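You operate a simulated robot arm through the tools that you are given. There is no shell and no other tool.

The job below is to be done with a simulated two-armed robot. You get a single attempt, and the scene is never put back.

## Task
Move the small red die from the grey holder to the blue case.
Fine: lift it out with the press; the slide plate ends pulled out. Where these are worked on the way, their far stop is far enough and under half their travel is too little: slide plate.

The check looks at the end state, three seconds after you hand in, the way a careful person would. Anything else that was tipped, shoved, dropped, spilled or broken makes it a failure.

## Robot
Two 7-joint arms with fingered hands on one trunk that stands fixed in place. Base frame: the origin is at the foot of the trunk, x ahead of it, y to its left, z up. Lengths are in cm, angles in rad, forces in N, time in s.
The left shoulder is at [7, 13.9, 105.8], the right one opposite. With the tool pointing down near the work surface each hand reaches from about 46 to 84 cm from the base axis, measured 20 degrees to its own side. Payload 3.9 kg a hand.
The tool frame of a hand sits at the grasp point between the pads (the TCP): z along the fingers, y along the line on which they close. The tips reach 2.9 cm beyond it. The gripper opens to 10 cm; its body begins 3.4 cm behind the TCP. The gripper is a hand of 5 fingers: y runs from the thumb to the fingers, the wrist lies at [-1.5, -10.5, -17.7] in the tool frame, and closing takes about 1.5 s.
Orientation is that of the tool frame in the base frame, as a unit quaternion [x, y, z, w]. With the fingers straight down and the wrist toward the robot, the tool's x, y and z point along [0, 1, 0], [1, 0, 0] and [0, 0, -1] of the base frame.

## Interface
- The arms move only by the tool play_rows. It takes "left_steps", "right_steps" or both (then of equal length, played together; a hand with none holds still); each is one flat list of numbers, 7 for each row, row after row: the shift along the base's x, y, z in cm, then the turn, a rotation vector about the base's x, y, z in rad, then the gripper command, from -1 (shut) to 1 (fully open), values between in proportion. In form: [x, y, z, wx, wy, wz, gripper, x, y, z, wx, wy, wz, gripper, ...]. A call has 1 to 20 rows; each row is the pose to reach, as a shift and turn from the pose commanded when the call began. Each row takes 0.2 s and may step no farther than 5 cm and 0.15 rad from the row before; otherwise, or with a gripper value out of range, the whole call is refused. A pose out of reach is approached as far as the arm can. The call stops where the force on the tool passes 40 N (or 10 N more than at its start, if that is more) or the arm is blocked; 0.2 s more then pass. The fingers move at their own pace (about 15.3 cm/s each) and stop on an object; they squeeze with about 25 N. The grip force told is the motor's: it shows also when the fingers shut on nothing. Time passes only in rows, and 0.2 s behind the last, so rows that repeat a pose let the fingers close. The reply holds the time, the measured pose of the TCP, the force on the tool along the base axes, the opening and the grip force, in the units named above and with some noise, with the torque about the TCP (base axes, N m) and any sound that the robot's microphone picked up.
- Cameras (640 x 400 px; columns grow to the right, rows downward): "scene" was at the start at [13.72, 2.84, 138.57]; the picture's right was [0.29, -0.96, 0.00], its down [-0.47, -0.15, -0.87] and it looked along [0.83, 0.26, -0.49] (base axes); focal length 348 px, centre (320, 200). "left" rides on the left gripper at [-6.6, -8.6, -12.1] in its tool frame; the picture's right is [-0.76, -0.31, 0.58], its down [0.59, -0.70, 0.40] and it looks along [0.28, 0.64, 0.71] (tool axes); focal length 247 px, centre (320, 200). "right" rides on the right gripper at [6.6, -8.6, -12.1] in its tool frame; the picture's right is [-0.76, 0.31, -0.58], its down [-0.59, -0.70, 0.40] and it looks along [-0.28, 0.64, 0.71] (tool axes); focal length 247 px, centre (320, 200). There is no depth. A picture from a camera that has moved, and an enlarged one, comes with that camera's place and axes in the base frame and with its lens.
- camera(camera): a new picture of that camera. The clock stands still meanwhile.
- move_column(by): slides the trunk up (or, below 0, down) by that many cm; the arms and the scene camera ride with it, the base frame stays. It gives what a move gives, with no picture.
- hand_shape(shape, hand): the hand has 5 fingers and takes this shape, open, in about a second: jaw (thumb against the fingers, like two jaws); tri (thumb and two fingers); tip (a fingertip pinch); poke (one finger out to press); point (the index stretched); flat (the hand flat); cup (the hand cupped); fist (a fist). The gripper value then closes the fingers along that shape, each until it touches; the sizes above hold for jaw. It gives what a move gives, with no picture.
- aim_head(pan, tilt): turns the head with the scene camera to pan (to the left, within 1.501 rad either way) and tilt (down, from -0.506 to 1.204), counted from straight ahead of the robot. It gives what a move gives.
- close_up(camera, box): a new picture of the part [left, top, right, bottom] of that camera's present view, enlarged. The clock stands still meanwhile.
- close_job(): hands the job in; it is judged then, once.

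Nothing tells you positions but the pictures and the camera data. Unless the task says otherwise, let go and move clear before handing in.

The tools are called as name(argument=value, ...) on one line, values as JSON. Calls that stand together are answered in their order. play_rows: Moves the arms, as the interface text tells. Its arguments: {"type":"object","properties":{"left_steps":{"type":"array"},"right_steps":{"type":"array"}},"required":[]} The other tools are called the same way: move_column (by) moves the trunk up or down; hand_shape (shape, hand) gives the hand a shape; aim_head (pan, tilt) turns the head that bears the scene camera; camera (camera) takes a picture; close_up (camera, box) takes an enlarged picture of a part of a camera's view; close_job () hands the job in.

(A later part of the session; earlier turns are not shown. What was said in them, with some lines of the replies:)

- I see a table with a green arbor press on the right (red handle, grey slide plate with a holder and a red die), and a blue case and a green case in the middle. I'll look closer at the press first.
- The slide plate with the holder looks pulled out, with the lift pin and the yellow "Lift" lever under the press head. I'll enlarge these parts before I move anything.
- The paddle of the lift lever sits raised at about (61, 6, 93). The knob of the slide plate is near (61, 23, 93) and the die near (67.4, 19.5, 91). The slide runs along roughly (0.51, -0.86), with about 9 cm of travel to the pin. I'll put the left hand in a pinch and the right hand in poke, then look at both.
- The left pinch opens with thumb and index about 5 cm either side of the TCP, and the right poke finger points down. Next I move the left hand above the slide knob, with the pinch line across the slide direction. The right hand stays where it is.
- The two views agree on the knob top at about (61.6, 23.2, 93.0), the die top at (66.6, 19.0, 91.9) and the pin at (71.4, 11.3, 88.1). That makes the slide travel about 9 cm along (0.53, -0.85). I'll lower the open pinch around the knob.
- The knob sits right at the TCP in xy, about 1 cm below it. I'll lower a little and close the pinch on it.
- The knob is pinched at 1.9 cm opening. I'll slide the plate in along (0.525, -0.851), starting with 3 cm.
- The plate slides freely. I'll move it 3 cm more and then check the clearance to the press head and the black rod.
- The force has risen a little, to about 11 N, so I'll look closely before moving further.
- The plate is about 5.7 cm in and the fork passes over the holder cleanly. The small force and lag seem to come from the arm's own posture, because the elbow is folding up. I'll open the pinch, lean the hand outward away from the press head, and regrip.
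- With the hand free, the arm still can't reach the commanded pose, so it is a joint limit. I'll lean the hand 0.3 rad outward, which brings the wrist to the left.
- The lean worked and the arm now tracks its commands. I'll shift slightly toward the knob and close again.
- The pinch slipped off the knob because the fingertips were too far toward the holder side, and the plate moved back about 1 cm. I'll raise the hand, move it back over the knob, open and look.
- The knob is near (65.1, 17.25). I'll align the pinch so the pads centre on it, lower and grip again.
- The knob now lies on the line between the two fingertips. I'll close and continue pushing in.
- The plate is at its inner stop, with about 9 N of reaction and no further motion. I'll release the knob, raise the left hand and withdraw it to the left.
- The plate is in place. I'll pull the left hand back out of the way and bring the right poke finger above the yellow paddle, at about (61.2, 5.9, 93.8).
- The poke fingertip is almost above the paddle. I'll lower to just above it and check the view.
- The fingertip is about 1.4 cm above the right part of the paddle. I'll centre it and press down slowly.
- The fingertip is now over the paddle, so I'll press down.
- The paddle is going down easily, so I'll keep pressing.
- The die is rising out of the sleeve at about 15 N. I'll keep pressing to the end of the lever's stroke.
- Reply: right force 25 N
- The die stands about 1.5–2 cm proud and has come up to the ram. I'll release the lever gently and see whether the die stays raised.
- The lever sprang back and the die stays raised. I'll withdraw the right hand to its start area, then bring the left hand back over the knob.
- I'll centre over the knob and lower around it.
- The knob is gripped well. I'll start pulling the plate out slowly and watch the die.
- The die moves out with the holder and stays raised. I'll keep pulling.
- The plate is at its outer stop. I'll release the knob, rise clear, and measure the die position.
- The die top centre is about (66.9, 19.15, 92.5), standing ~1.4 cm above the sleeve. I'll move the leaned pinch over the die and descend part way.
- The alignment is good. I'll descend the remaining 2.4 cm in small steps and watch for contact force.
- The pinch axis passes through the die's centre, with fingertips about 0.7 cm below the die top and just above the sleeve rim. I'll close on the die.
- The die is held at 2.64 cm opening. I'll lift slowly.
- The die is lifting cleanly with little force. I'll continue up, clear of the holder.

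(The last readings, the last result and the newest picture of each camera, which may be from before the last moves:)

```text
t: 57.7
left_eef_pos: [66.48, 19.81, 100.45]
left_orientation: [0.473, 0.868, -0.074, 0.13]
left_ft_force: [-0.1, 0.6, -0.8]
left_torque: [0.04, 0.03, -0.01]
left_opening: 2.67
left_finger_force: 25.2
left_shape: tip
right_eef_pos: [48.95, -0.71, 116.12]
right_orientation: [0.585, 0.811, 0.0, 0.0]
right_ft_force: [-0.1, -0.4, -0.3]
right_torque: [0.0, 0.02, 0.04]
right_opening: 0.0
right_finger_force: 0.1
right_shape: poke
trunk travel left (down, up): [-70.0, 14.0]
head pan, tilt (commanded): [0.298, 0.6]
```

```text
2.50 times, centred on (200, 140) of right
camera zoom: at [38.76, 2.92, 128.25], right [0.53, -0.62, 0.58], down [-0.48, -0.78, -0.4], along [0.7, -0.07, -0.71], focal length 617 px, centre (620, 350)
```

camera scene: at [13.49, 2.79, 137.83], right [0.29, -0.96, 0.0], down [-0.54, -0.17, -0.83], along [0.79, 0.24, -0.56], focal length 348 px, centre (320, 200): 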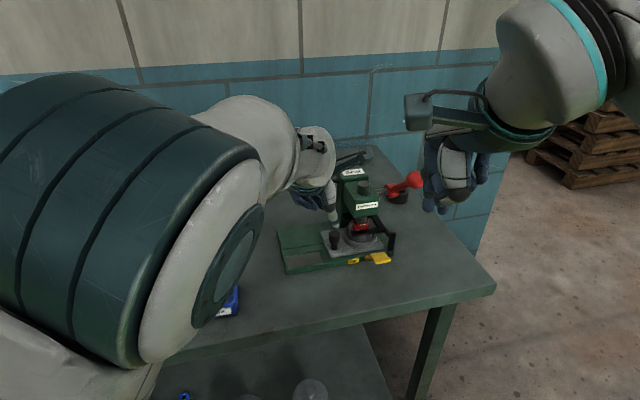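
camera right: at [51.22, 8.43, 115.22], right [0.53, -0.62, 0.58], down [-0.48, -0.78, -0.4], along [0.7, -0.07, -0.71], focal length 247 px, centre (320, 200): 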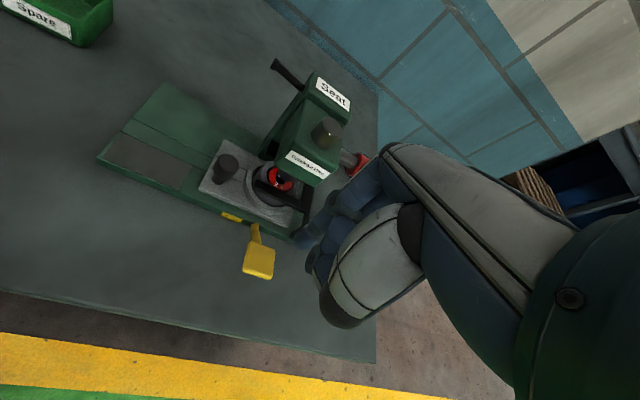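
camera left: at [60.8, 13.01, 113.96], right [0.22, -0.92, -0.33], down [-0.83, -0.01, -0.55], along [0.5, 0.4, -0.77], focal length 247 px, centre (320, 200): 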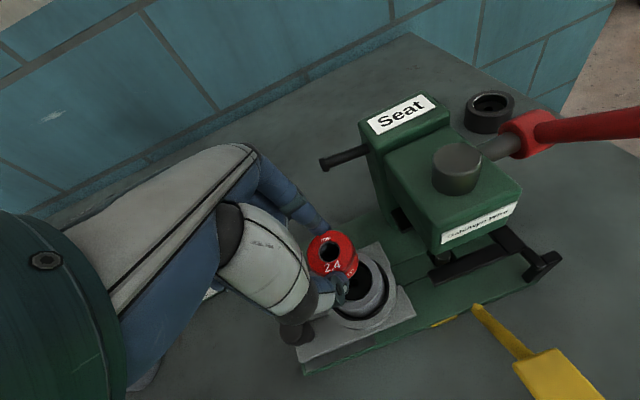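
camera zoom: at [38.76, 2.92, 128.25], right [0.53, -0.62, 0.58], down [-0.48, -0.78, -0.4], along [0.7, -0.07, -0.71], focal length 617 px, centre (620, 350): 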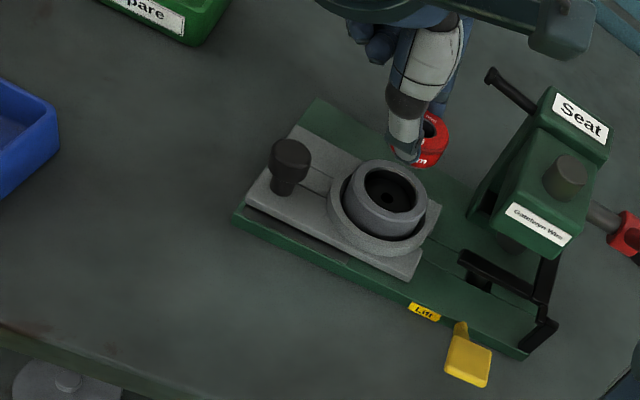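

The die is out of the holder and held securely. The blue case is around (48.5, 33), so I'll raise a bit and carry the die there at a safe height.

play_rows(left_steps=[0, 0, 2, 0, 0, 0, -1, -1, 0.8, 3.5, 0, 0, 0, -1, -3.5, 2.6, 4, 0, 0, 0, -1, -6, 4.5, 4, 0, 0, 0, -1, -8.5, 6.4, 4, 0, 0, 0, -1, -11, 8.3, 4, 0, 0, 0, -1, -13.5, 10.2, 4, 0, 0, 0, -1, -16, 12, 4, 0, 0, 0, -1, -18.4, 13.8, 3.5, 0, 0, 0, -1])

camera(camera="left")

camera(camera="scene")

camera(camera="right")

```text
t: 59.7
left_eef_pos: [48.49, 34.02, 103.74]
left_orientation: [0.473, 0.867, -0.081, 0.136]
left_ft_force: [-0.2, 0.9, -0.7]
left_torque: [0.01, 0.05, 0.0]
left_opening: 2.67
left_finger_force: 25.2
left_shape: tip
left hand out of reach, approached as far as the arm can: row 8, 9
right_eef_pos: [48.98, -0.57, 116.25]
right_orientation: [0.585, 0.811, 0.0, 0.0]
right_ft_force: [0.3, 0.5, 0.1]
right_torque: [0.0, 0.03, -0.04]
right_opening: 0.0
right_finger_force: 0.1
right_shape: poke
trunk travel left (down, up): [-70.0, 14.0]
head pan, tilt (commanded): [0.298, 0.6]
```

```text
taken
camera left: at [42.65, 27.48, 117.39], right [0.22, -0.92, -0.31], down [-0.83, -0.02, -0.55], along [0.51, 0.38, -0.77], focal length 247 px, centre (320, 200)
```

left: 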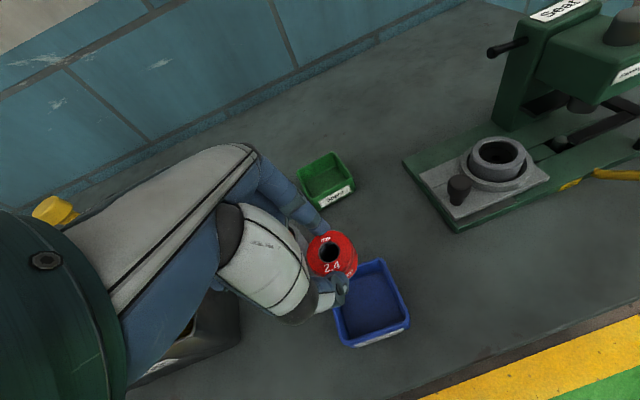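

```text
taken
camera scene: at [13.5, 2.84, 137.83], right [0.29, -0.96, 0.0], down [-0.54, -0.17, -0.83], along [0.79, 0.24, -0.57], focal length 348 px, centre (320, 200)
```

scene: 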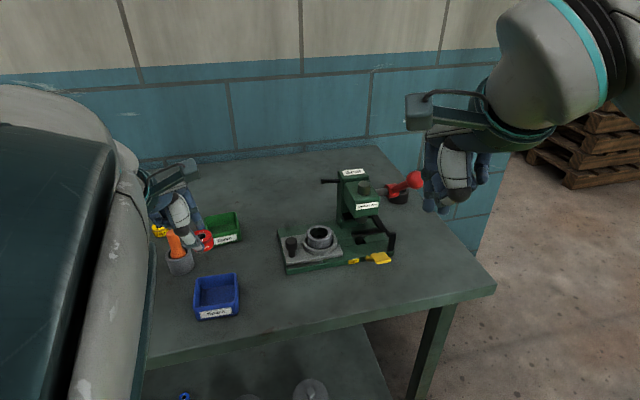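

```text
taken
camera right: at [38.76, 2.97, 128.24], right [0.53, -0.62, 0.58], down [-0.48, -0.78, -0.4], along [0.7, -0.07, -0.71], focal length 247 px, centre (320, 200)
```

right: 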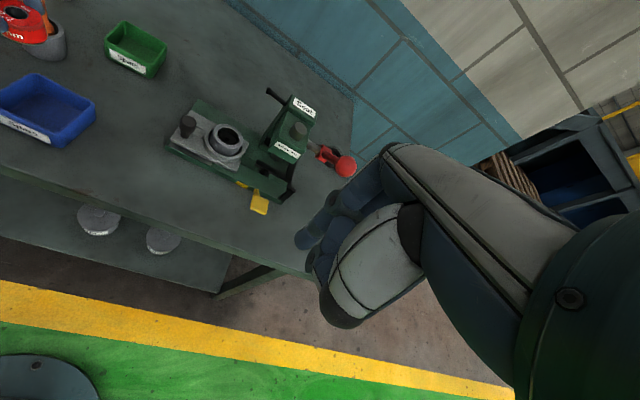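

The arm is near a limit here in the leaned posture but still close to target. I'll lower a little and see whether it tracks, before deciding on reducing the lean.

play_rows(left_steps=[0.3, 0.3, -1, 0.03, 0.018, 0, -1, 0.3, 0.3, -2.5, 0.06, 0.036, 0, -1, 0.3, 0.2, -4, 0.09, 0.055, 0, -1, 0.3, 0.1, -5, 0.12, 0.073, 0, -1])

camera(camera="left")

close_up(camera="scene", box=[140, 170, 280, 330])

close_up(camera="right", box=[0, 0, 180, 170])

```text
t: 60.7
left_eef_pos: [48.79, 34.09, 98.57]
left_orientation: [0.478, 0.875, -0.038, 0.069]
left_ft_force: [-0.1, 0.9, -1.7]
left_torque: [0.01, 0.02, 0.04]
left_opening: 2.66
left_finger_force: 24.7
left_shape: tip
right_eef_pos: [49.01, -0.69, 116.06]
right_orientation: [0.585, 0.811, 0.0, 0.0]
right_ft_force: [-0.5, 0.1, -0.9]
right_torque: [0.02, 0.01, 0.01]
right_opening: 0.0
right_finger_force: 0.1
right_shape: poke
trunk travel left (down, up): [-70.0, 14.0]
head pan, tilt (commanded): [0.298, 0.6]
```

```text
taken
camera left: at [44.12, 25.66, 111.68], right [0.19, -0.87, -0.45], down [-0.87, 0.06, -0.48], along [0.45, 0.49, -0.75], focal length 247 px, centre (320, 200)
```

left: 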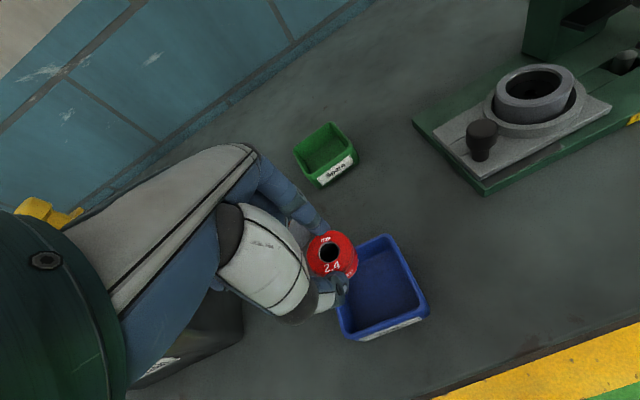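

```text
2.50 times, centred on (210, 250) of scene
camera zoom: at [13.55, 2.78, 137.82], right [0.29, -0.96, 0.0], down [-0.54, -0.17, -0.82], along [0.79, 0.24, -0.57], focal length 870 px, centre (595, 75)
```

zoom: 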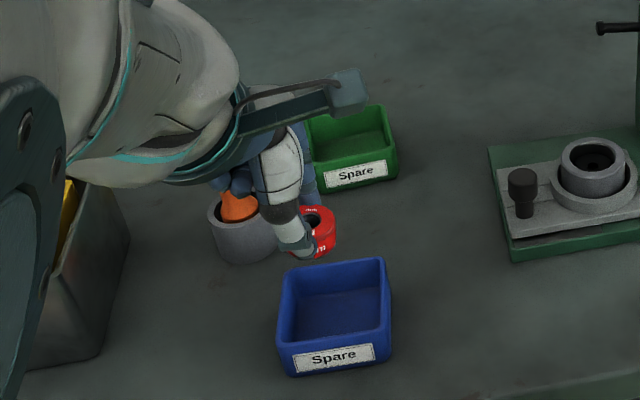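

```text
2.35 times, centred on (90, 85) of right
camera zoom: at [38.81, 2.92, 128.23], right [0.53, -0.62, 0.58], down [-0.48, -0.78, -0.4], along [0.7, -0.07, -0.71], focal length 581 px, centre (861, 471)
```

zoom: 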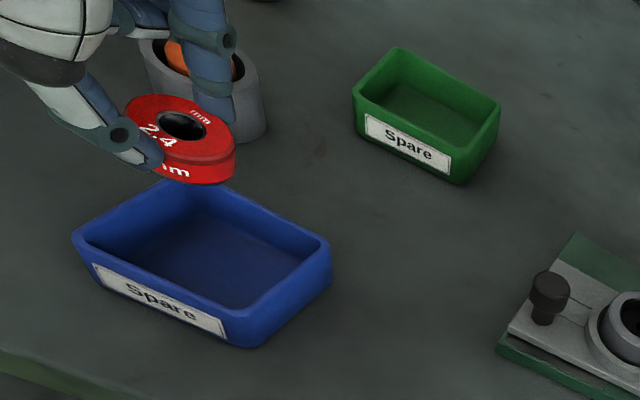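

The die is nearly over the case, with the case centre at about (48.25, 33.15) and its rim at z ≈ 89.3. I'll correct by about (-0.5, -0.6) and lower until the fingertips are just above the rim.

play_rows(left_steps=[-0.3, -0.3, -0.5, 0, 0, 0, -1, -0.6, -0.65, -1.2, 0, 0, 0, -1, -0.6, -0.65, -2.2, 0, 0, 0, -1, -0.6, -0.65, -3.2, 0, 0, 0, -1])

close_up(camera="left", box=[240, 170, 460, 370])

close_up(camera="scene", box=[140, 170, 280, 330])

close_up(camera="right", box=[0, 0, 180, 170])

```text
t: 61.7
left_eef_pos: [48.26, 33.38, 95.3]
left_orientation: [0.478, 0.875, -0.039, 0.07]
left_ft_force: [0.6, 0.5, -1.3]
left_torque: [-0.01, -0.03, 0.03]
left_opening: 2.65
left_finger_force: 25.0
left_shape: tip
right_eef_pos: [48.98, -0.62, 116.05]
right_orientation: [0.585, 0.811, -0.001, 0.0]
right_ft_force: [0.7, -0.1, -0.4]
right_torque: [0.0, 0.02, 0.0]
right_opening: 0.0
right_finger_force: 0.0
right_shape: poke
trunk travel left (down, up): [-70.0, 14.0]
head pan, tilt (commanded): [0.298, 0.6]
```

```text
2.00 times, centred on (350, 270) of left
camera zoom: at [43.49, 25.06, 108.42], right [0.2, -0.87, -0.45], down [-0.87, 0.05, -0.49], along [0.45, 0.49, -0.75], focal length 494 px, centre (260, 60)
```

zoom: 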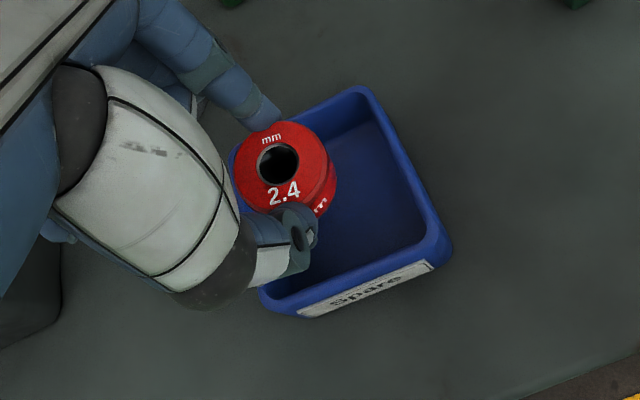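

```text
2.50 times, centred on (210, 250) of scene
camera zoom: at [13.54, 2.84, 137.82], right [0.29, -0.96, 0.0], down [-0.54, -0.17, -0.82], along [0.79, 0.24, -0.57], focal length 870 px, centre (595, 75)
```

zoom: 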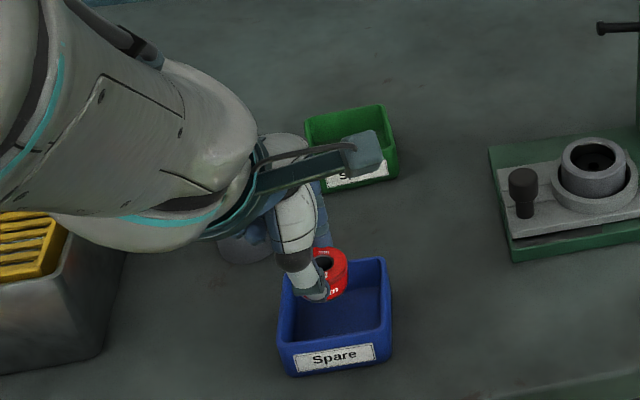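

```text
2.35 times, centred on (90, 85) of right
camera zoom: at [38.79, 2.98, 128.23], right [0.53, -0.62, 0.58], down [-0.48, -0.78, -0.4], along [0.7, -0.07, -0.71], focal length 581 px, centre (861, 471)
```

zoom: 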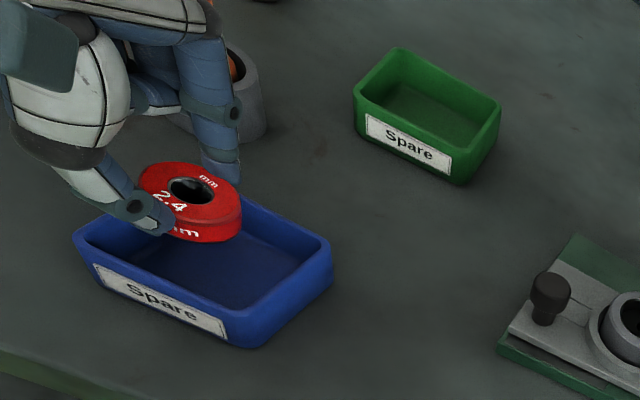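

The die is centred over the case. I'll lower a further 2 cm and check the fingertips against the rim.

play_rows(left_steps=[0, 0, -0.7, 0, 0, 0, -1, 0, 0, -1.4, 0, 0, 0, -1, 0, 0, -2, 0, 0, 0, -1])

close_up(camera="left", box=[240, 170, 460, 370])

close_up(camera="scene", box=[180, 230, 260, 330])

close_up(camera="right", box=[0, 40, 110, 160])

```text
t: 62.5
left_eef_pos: [48.29, 33.39, 93.43]
left_orientation: [0.477, 0.875, -0.039, 0.07]
left_ft_force: [0.7, 0.0, -2.5]
left_torque: [-0.01, -0.01, 0.01]
left_opening: 2.65
left_finger_force: 24.8
left_shape: tip
right_eef_pos: [49.05, -0.69, 116.25]
right_orientation: [0.585, 0.811, 0.001, 0.0]
right_ft_force: [-1.0, -0.1, -0.2]
right_torque: [-0.01, -0.01, -0.02]
right_opening: 0.0
right_finger_force: 0.0
right_shape: poke
trunk travel left (down, up): [-70.0, 14.0]
head pan, tilt (commanded): [0.298, 0.6]
```

```text
2.00 times, centred on (350, 270) of left
camera zoom: at [43.46, 25.08, 106.49], right [0.2, -0.87, -0.45], down [-0.87, 0.05, -0.49], along [0.45, 0.49, -0.75], focal length 494 px, centre (260, 60)
```

zoom: 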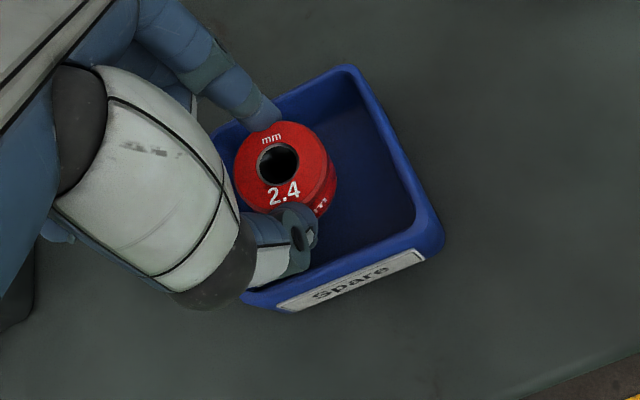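

```text
4.00 times, centred on (220, 280) of scene
camera zoom: at [13.53, 2.82, 137.83], right [0.29, -0.96, 0.0], down [-0.54, -0.17, -0.82], along [0.79, 0.24, -0.57], focal length 1392 px, centre (720, -120)
```

zoom: 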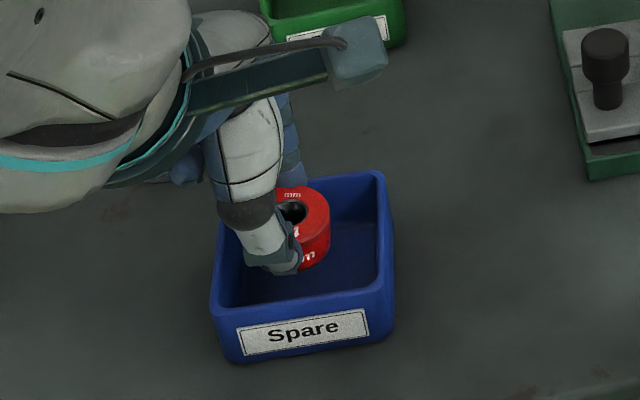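

```text
3.33 times, centred on (55, 100) of right
camera zoom: at [38.79, 2.96, 128.24], right [0.53, -0.62, 0.58], down [-0.48, -0.78, -0.4], along [0.7, -0.07, -0.71], focal length 823 px, centre (1203, 533)
```

zoom: 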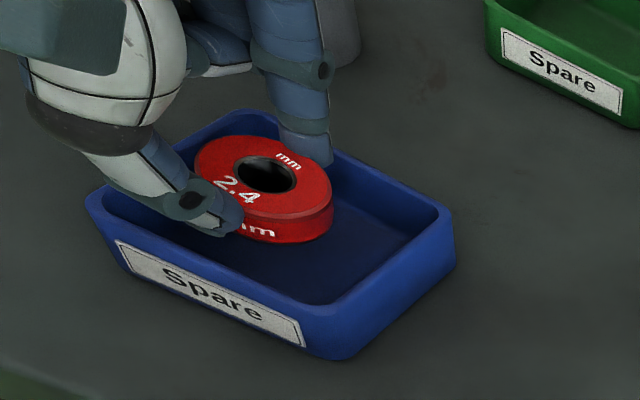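

The die sits inside the rim outline, centred. I'll lower another 0.8 cm, then open gently to let it down.

play_rows(left_steps=[0, 0, -0.4, 0, 0, 0, -1, 0, 0, -0.8, 0, 0, 0, -1, 0, 0, -0.8, 0, 0, 0, -1])

close_up(camera="right", box=[0, 40, 110, 160])

close_up(camera="scene", box=[180, 230, 260, 330])

```text
t: 63.3
left_eef_pos: [48.04, 33.46, 92.52]
left_orientation: [0.478, 0.875, -0.039, 0.069]
left_ft_force: [-0.3, -0.7, -1.4]
left_torque: [-0.01, -0.03, 0.02]
left_opening: 2.66
left_finger_force: 25.1
left_shape: tip
right_eef_pos: [49.08, -0.79, 116.12]
right_orientation: [0.585, 0.811, 0.0, 0.0]
right_ft_force: [-0.1, -0.2, 0.4]
right_torque: [-0.02, -0.02, -0.01]
right_opening: 0.0
right_finger_force: 0.1
right_shape: poke
trunk travel left (down, up): [-70.0, 14.0]
head pan, tilt (commanded): [0.298, 0.6]
```

```text
3.33 times, centred on (55, 100) of right
camera zoom: at [38.78, 2.91, 128.24], right [0.53, -0.62, 0.58], down [-0.48, -0.78, -0.4], along [0.7, -0.07, -0.71], focal length 823 px, centre (1203, 533)
```

zoom: 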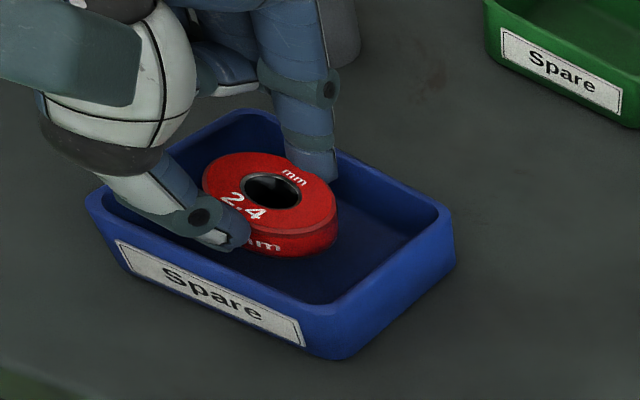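

```text
4.00 times, centred on (220, 280) of scene
camera zoom: at [13.52, 2.77, 137.83], right [0.29, -0.96, 0.0], down [-0.54, -0.17, -0.83], along [0.79, 0.24, -0.56], focal length 1392 px, centre (720, -120)
```

zoom: 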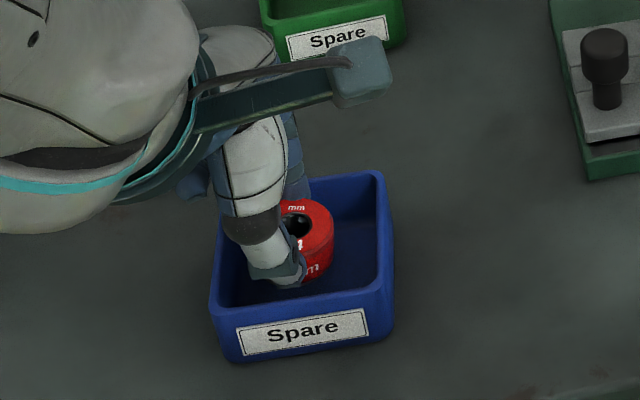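

Both fingertips are inside the rim outline and the die is just above the floor. I'll open the pinch slightly to release it.

play_rows(left_steps=[0, 0, -0.15, 0, 0, 0, -1, 0, 0, -0.3, 0, 0, 0, -0.6, 0, 0, -0.3, 0, 0, 0, -0.4, 0, 0, -0.3, 0, 0, 0, -0.3, 0, 0, -0.3, 0, 0, 0, -0.25, 0, 0, -0.3, 0, 0, 0, -0.25])

close_up(camera="right", box=[0, 40, 110, 160])

close_up(camera="left", box=[240, 170, 460, 370])

```text
t: 64.7
left_eef_pos: [48.21, 33.28, 92.38]
left_orientation: [0.478, 0.875, -0.038, 0.069]
left_ft_force: [0.3, 0.8, -0.2]
left_torque: [-0.03, 0.01, 0.03]
left_opening: 3.69
left_finger_force: 0.2
left_shape: tip
right_eef_pos: [48.95, -0.78, 116.19]
right_orientation: [0.586, 0.811, 0.0, -0.001]
right_ft_force: [0.1, -0.5, -0.9]
right_torque: [0.02, -0.01, 0.02]
right_opening: 0.0
right_finger_force: 0.0
right_shape: poke
trunk travel left (down, up): [-70.0, 14.0]
head pan, tilt (commanded): [0.298, 0.6]
```

```text
3.33 times, centred on (55, 100) of right
camera zoom: at [38.77, 2.92, 128.25], right [0.53, -0.62, 0.58], down [-0.48, -0.78, -0.4], along [0.7, -0.07, -0.71], focal length 823 px, centre (1203, 533)
```

zoom: 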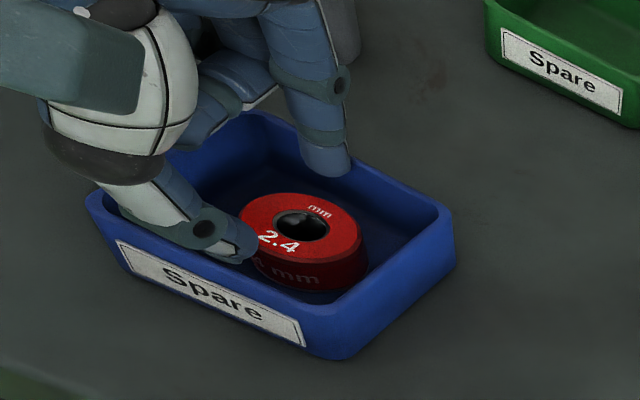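

```text
2.00 times, centred on (350, 270) of left
camera zoom: at [43.45, 25.03, 105.42], right [0.2, -0.87, -0.45], down [-0.87, 0.06, -0.49], along [0.45, 0.49, -0.75], focal length 494 px, centre (260, 60)
```

zoom: 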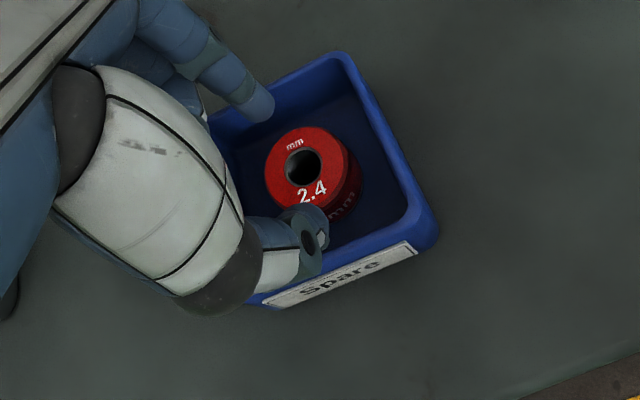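

The die rests on the case floor. I'll rise straight up and withdraw the left hand.

play_rows(left_steps=[0, 0, 0.7, 0, 0, 0, -0.2, 0, 0, 1.6, 0, 0, 0, -0.2, 0, 0, 3, 0, 0, 0, -0.2, 0, 0, 5, 0, 0, 0, -0.2, 0, 0, 8, 0, 0, 0, -0.2, 0, 0, 12, 0, 0, 0, -0.2])

camera(camera="scene")

close_up(camera="right", box=[0, 0, 320, 230])

camera(camera="left")

```text
t: 66.1
left_eef_pos: [49.23, 34.3, 103.83]
left_orientation: [0.477, 0.874, -0.047, 0.077]
left_ft_force: [-0.1, -0.6, 0.0]
left_torque: [-0.08, -0.01, 0.0]
left_opening: 3.96
left_finger_force: 0.2
left_shape: tip
left hand out of reach, approached as far as the arm can: row 6
right_eef_pos: [48.97, -0.64, 116.22]
right_orientation: [0.585, 0.811, 0.0, -0.001]
right_ft_force: [-0.6, -0.5, 0.4]
right_torque: [0.0, 0.04, 0.02]
right_opening: 0.02
right_finger_force: 0.0
right_shape: poke
trunk travel left (down, up): [-70.0, 14.0]
head pan, tilt (commanded): [0.298, 0.6]
```

```text
taken
camera scene: at [13.5, 2.85, 137.82], right [0.29, -0.96, 0.0], down [-0.54, -0.17, -0.83], along [0.79, 0.24, -0.57], focal length 348 px, centre (320, 200)
```

scene: 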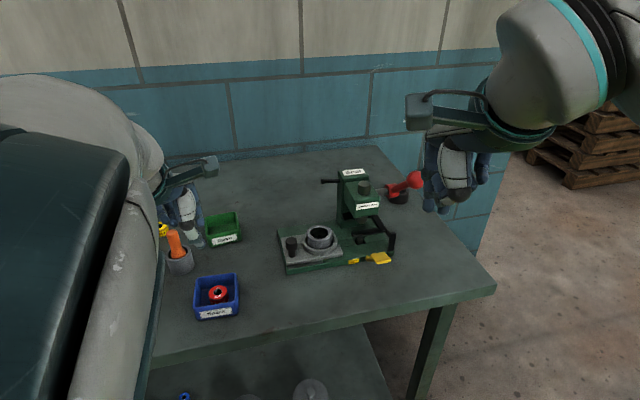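

```text
1.74 times, centred on (160, 115) of right
camera zoom: at [38.76, 2.99, 128.24], right [0.53, -0.62, 0.58], down [-0.48, -0.78, -0.4], along [0.7, -0.07, -0.71], focal length 430 px, centre (598, 348)
```

zoom: 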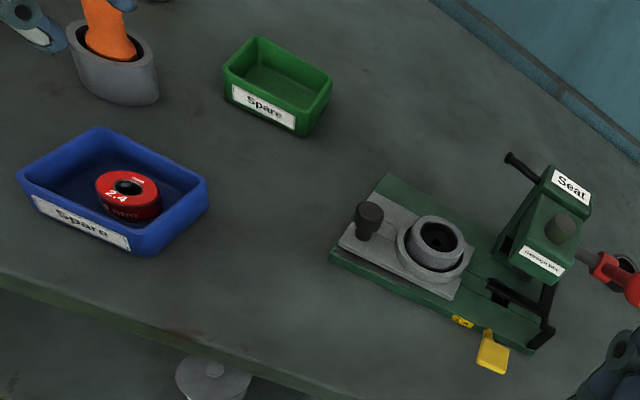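

```text
taken
camera left: at [44.46, 26.26, 117.06], right [0.2, -0.88, -0.43], down [-0.87, 0.04, -0.49], along [0.45, 0.47, -0.76], focal length 247 px, centre (320, 200)
```

left: 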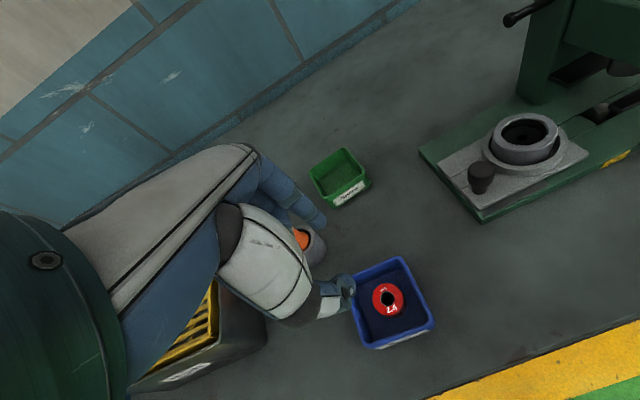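

The red die lies in the blue case, the plate is out and the lever is up. I'll move the left hand up and back toward its start pose, away from everything.

play_rows(left_steps=[0.2, -0.6, 2, 0.022, 0.013, -0.04, -0.2, 0, -1.2, 4, 0.044, 0.027, -0.08, -0.2, -1, -2, 6, 0.066, 0.04, -0.12, -0.2, -2.5, -2.8, 8.5, 0.088, 0.054, -0.16, -0.2, -4, -3.6, 11, 0.11, 0.067, -0.2, -0.2, -6, -4.4, 13.5, 0.132, 0.081, -0.25, -0.2])

camera(camera="scene")

close_up(camera="scene", box=[120, 190, 420, 330])

close_up(camera="right", box=[0, 0, 320, 230])

```text
t: 67.5
left_eef_pos: [49.22, 35.61, 118.07]
left_orientation: [0.585, 0.811, -0.013, 0.004]
left_ft_force: [-0.5, 0.2, -0.2]
left_torque: [-0.01, 0.02, -0.01]
left_opening: 3.94
left_finger_force: 0.0
left_shape: tip
left hand out of reach, approached as far as the arm can: row 1, 2, 3, 4, 5, 6
right_eef_pos: [48.98, -0.67, 116.19]
right_orientation: [0.585, 0.811, 0.0, 0.0]
right_ft_force: [-0.2, -0.1, -0.1]
right_torque: [0.01, -0.03, -0.01]
right_opening: 0.02
right_finger_force: 0.0
right_shape: poke
trunk travel left (down, up): [-70.0, 14.0]
head pan, tilt (commanded): [0.298, 0.6]
```

```text
taken
camera scene: at [13.44, 2.76, 137.83], right [0.29, -0.96, 0.0], down [-0.54, -0.17, -0.83], along [0.79, 0.24, -0.56], focal length 348 px, centre (320, 200)
```

scene: 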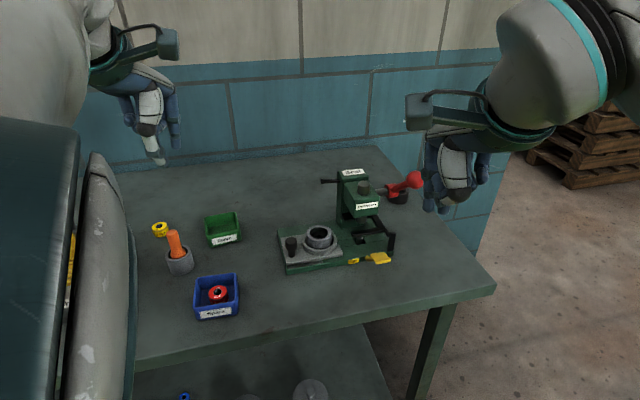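

```text
2.13 times, centred on (270, 260) of scene
camera zoom: at [13.44, 2.76, 137.83], right [0.29, -0.96, 0.0], down [-0.54, -0.17, -0.83], along [0.79, 0.24, -0.56], focal length 742 px, centre (427, 72)
```

zoom: 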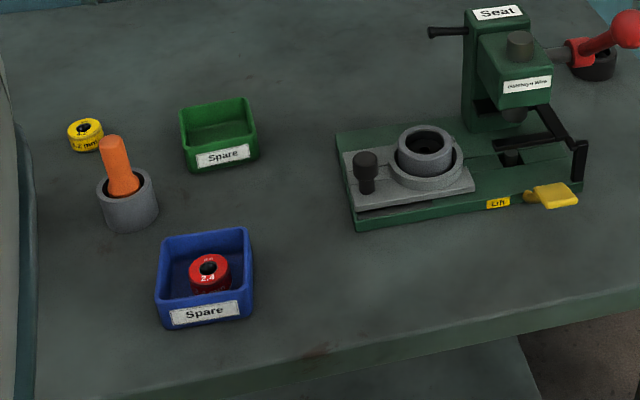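

```text
1.74 times, centred on (160, 115) of right
camera zoom: at [38.7, 2.9, 128.27], right [0.53, -0.62, 0.58], down [-0.48, -0.78, -0.4], along [0.7, -0.07, -0.71], focal length 430 px, centre (598, 348)
```

zoom: 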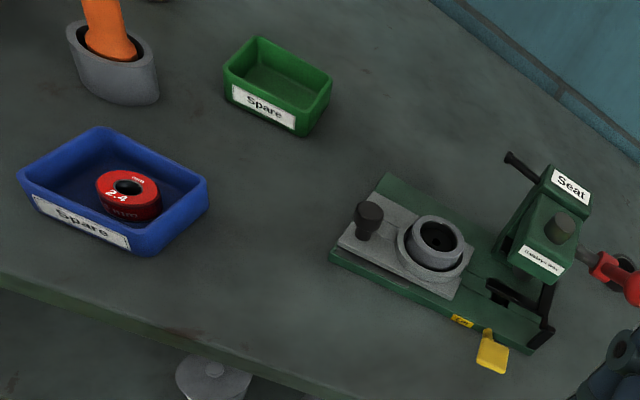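

Everything looks in place. I'll check the wash tray area, which the left arm hides from the scene camera, before handing in.

camera(camera="left")

aim_head(pan=0.55, tilt=0.6)

camera(camera="scene")

```text
taken
camera left: at [43.22, 27.05, 130.61], right [-0.06, -0.83, -0.56], down [-0.86, 0.33, -0.4], along [0.51, 0.45, -0.73], focal length 247 px, centre (320, 200)
```

left: 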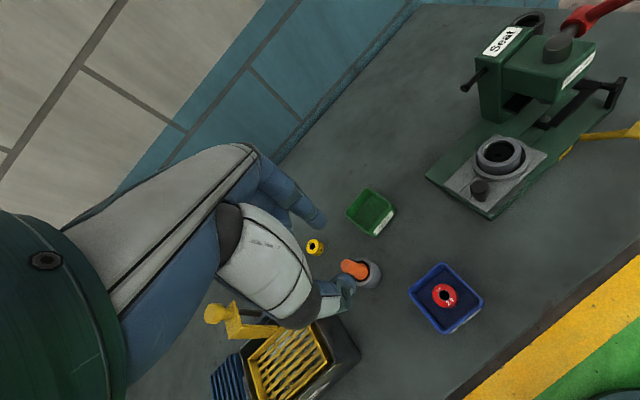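

```text
t: 68.2
left_eef_pos: [49.18, 35.71, 117.97]
left_orientation: [0.583, 0.812, -0.015, 0.001]
left_ft_force: [0.7, 0.2, -0.1]
left_torque: [-0.02, 0.0, 0.04]
left_opening: 3.94
left_finger_force: 0.1
left_shape: tip
right_eef_pos: [49.12, -0.62, 116.2]
right_orientation: [0.586, 0.811, -0.001, -0.001]
right_ft_force: [0.1, -0.3, 0.6]
right_torque: [-0.01, -0.01, 0.03]
right_opening: 0.0
right_finger_force: 0.1
right_shape: poke
trunk travel left (down, up): [-70.0, 14.0]
head pan, tilt (commanded): [0.55, 0.6]
```

```text
taken
camera scene: at [12.62, 4.79, 137.83], right [0.52, -0.85, 0.0], down [-0.48, -0.29, -0.83], along [0.7, 0.43, -0.57], focal length 348 px, centre (320, 200)
```

scene: 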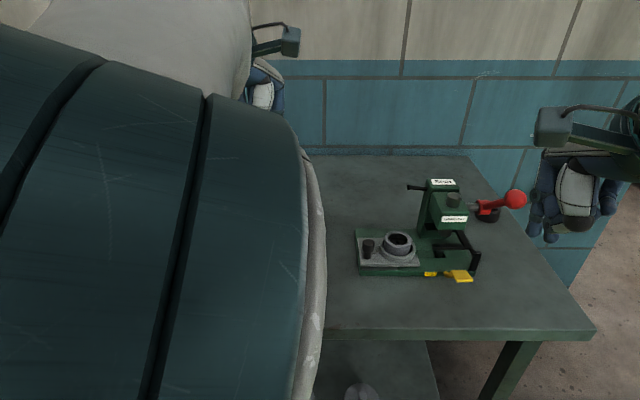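

The red die is in the blue case, the slide plate is at its outer stop and the lift lever has sprung back. The wash tray, orange tool and both cases are undisturbed, and both hands are clear. I'm handing in now.

close_job()

```text
The job is handed in.
```

The small red die is now in the blue case, and I've handed the job in; no verdict has come back yet.

- **Lifting:** I pushed the slide plate in to its inner stop and pressed the yellow lift lever, which raised the die out of the holder. The lever has sprung back up.
- **Slide plate:** It is pulled out to its outer stop, where it started.
- **Die:** I released it just above the floor of the case, roughly 1 cm up by my estimate, and it is lying flat.
- **One slip:** While I was pushing the plate in, the left fingers slipped off its knob and the plate slid back a centimetre or two. I took hold again and pushed it fully in.
- **Surroundings:** In the last pictures nothing else looked moved or tipped, and both hands are clear.
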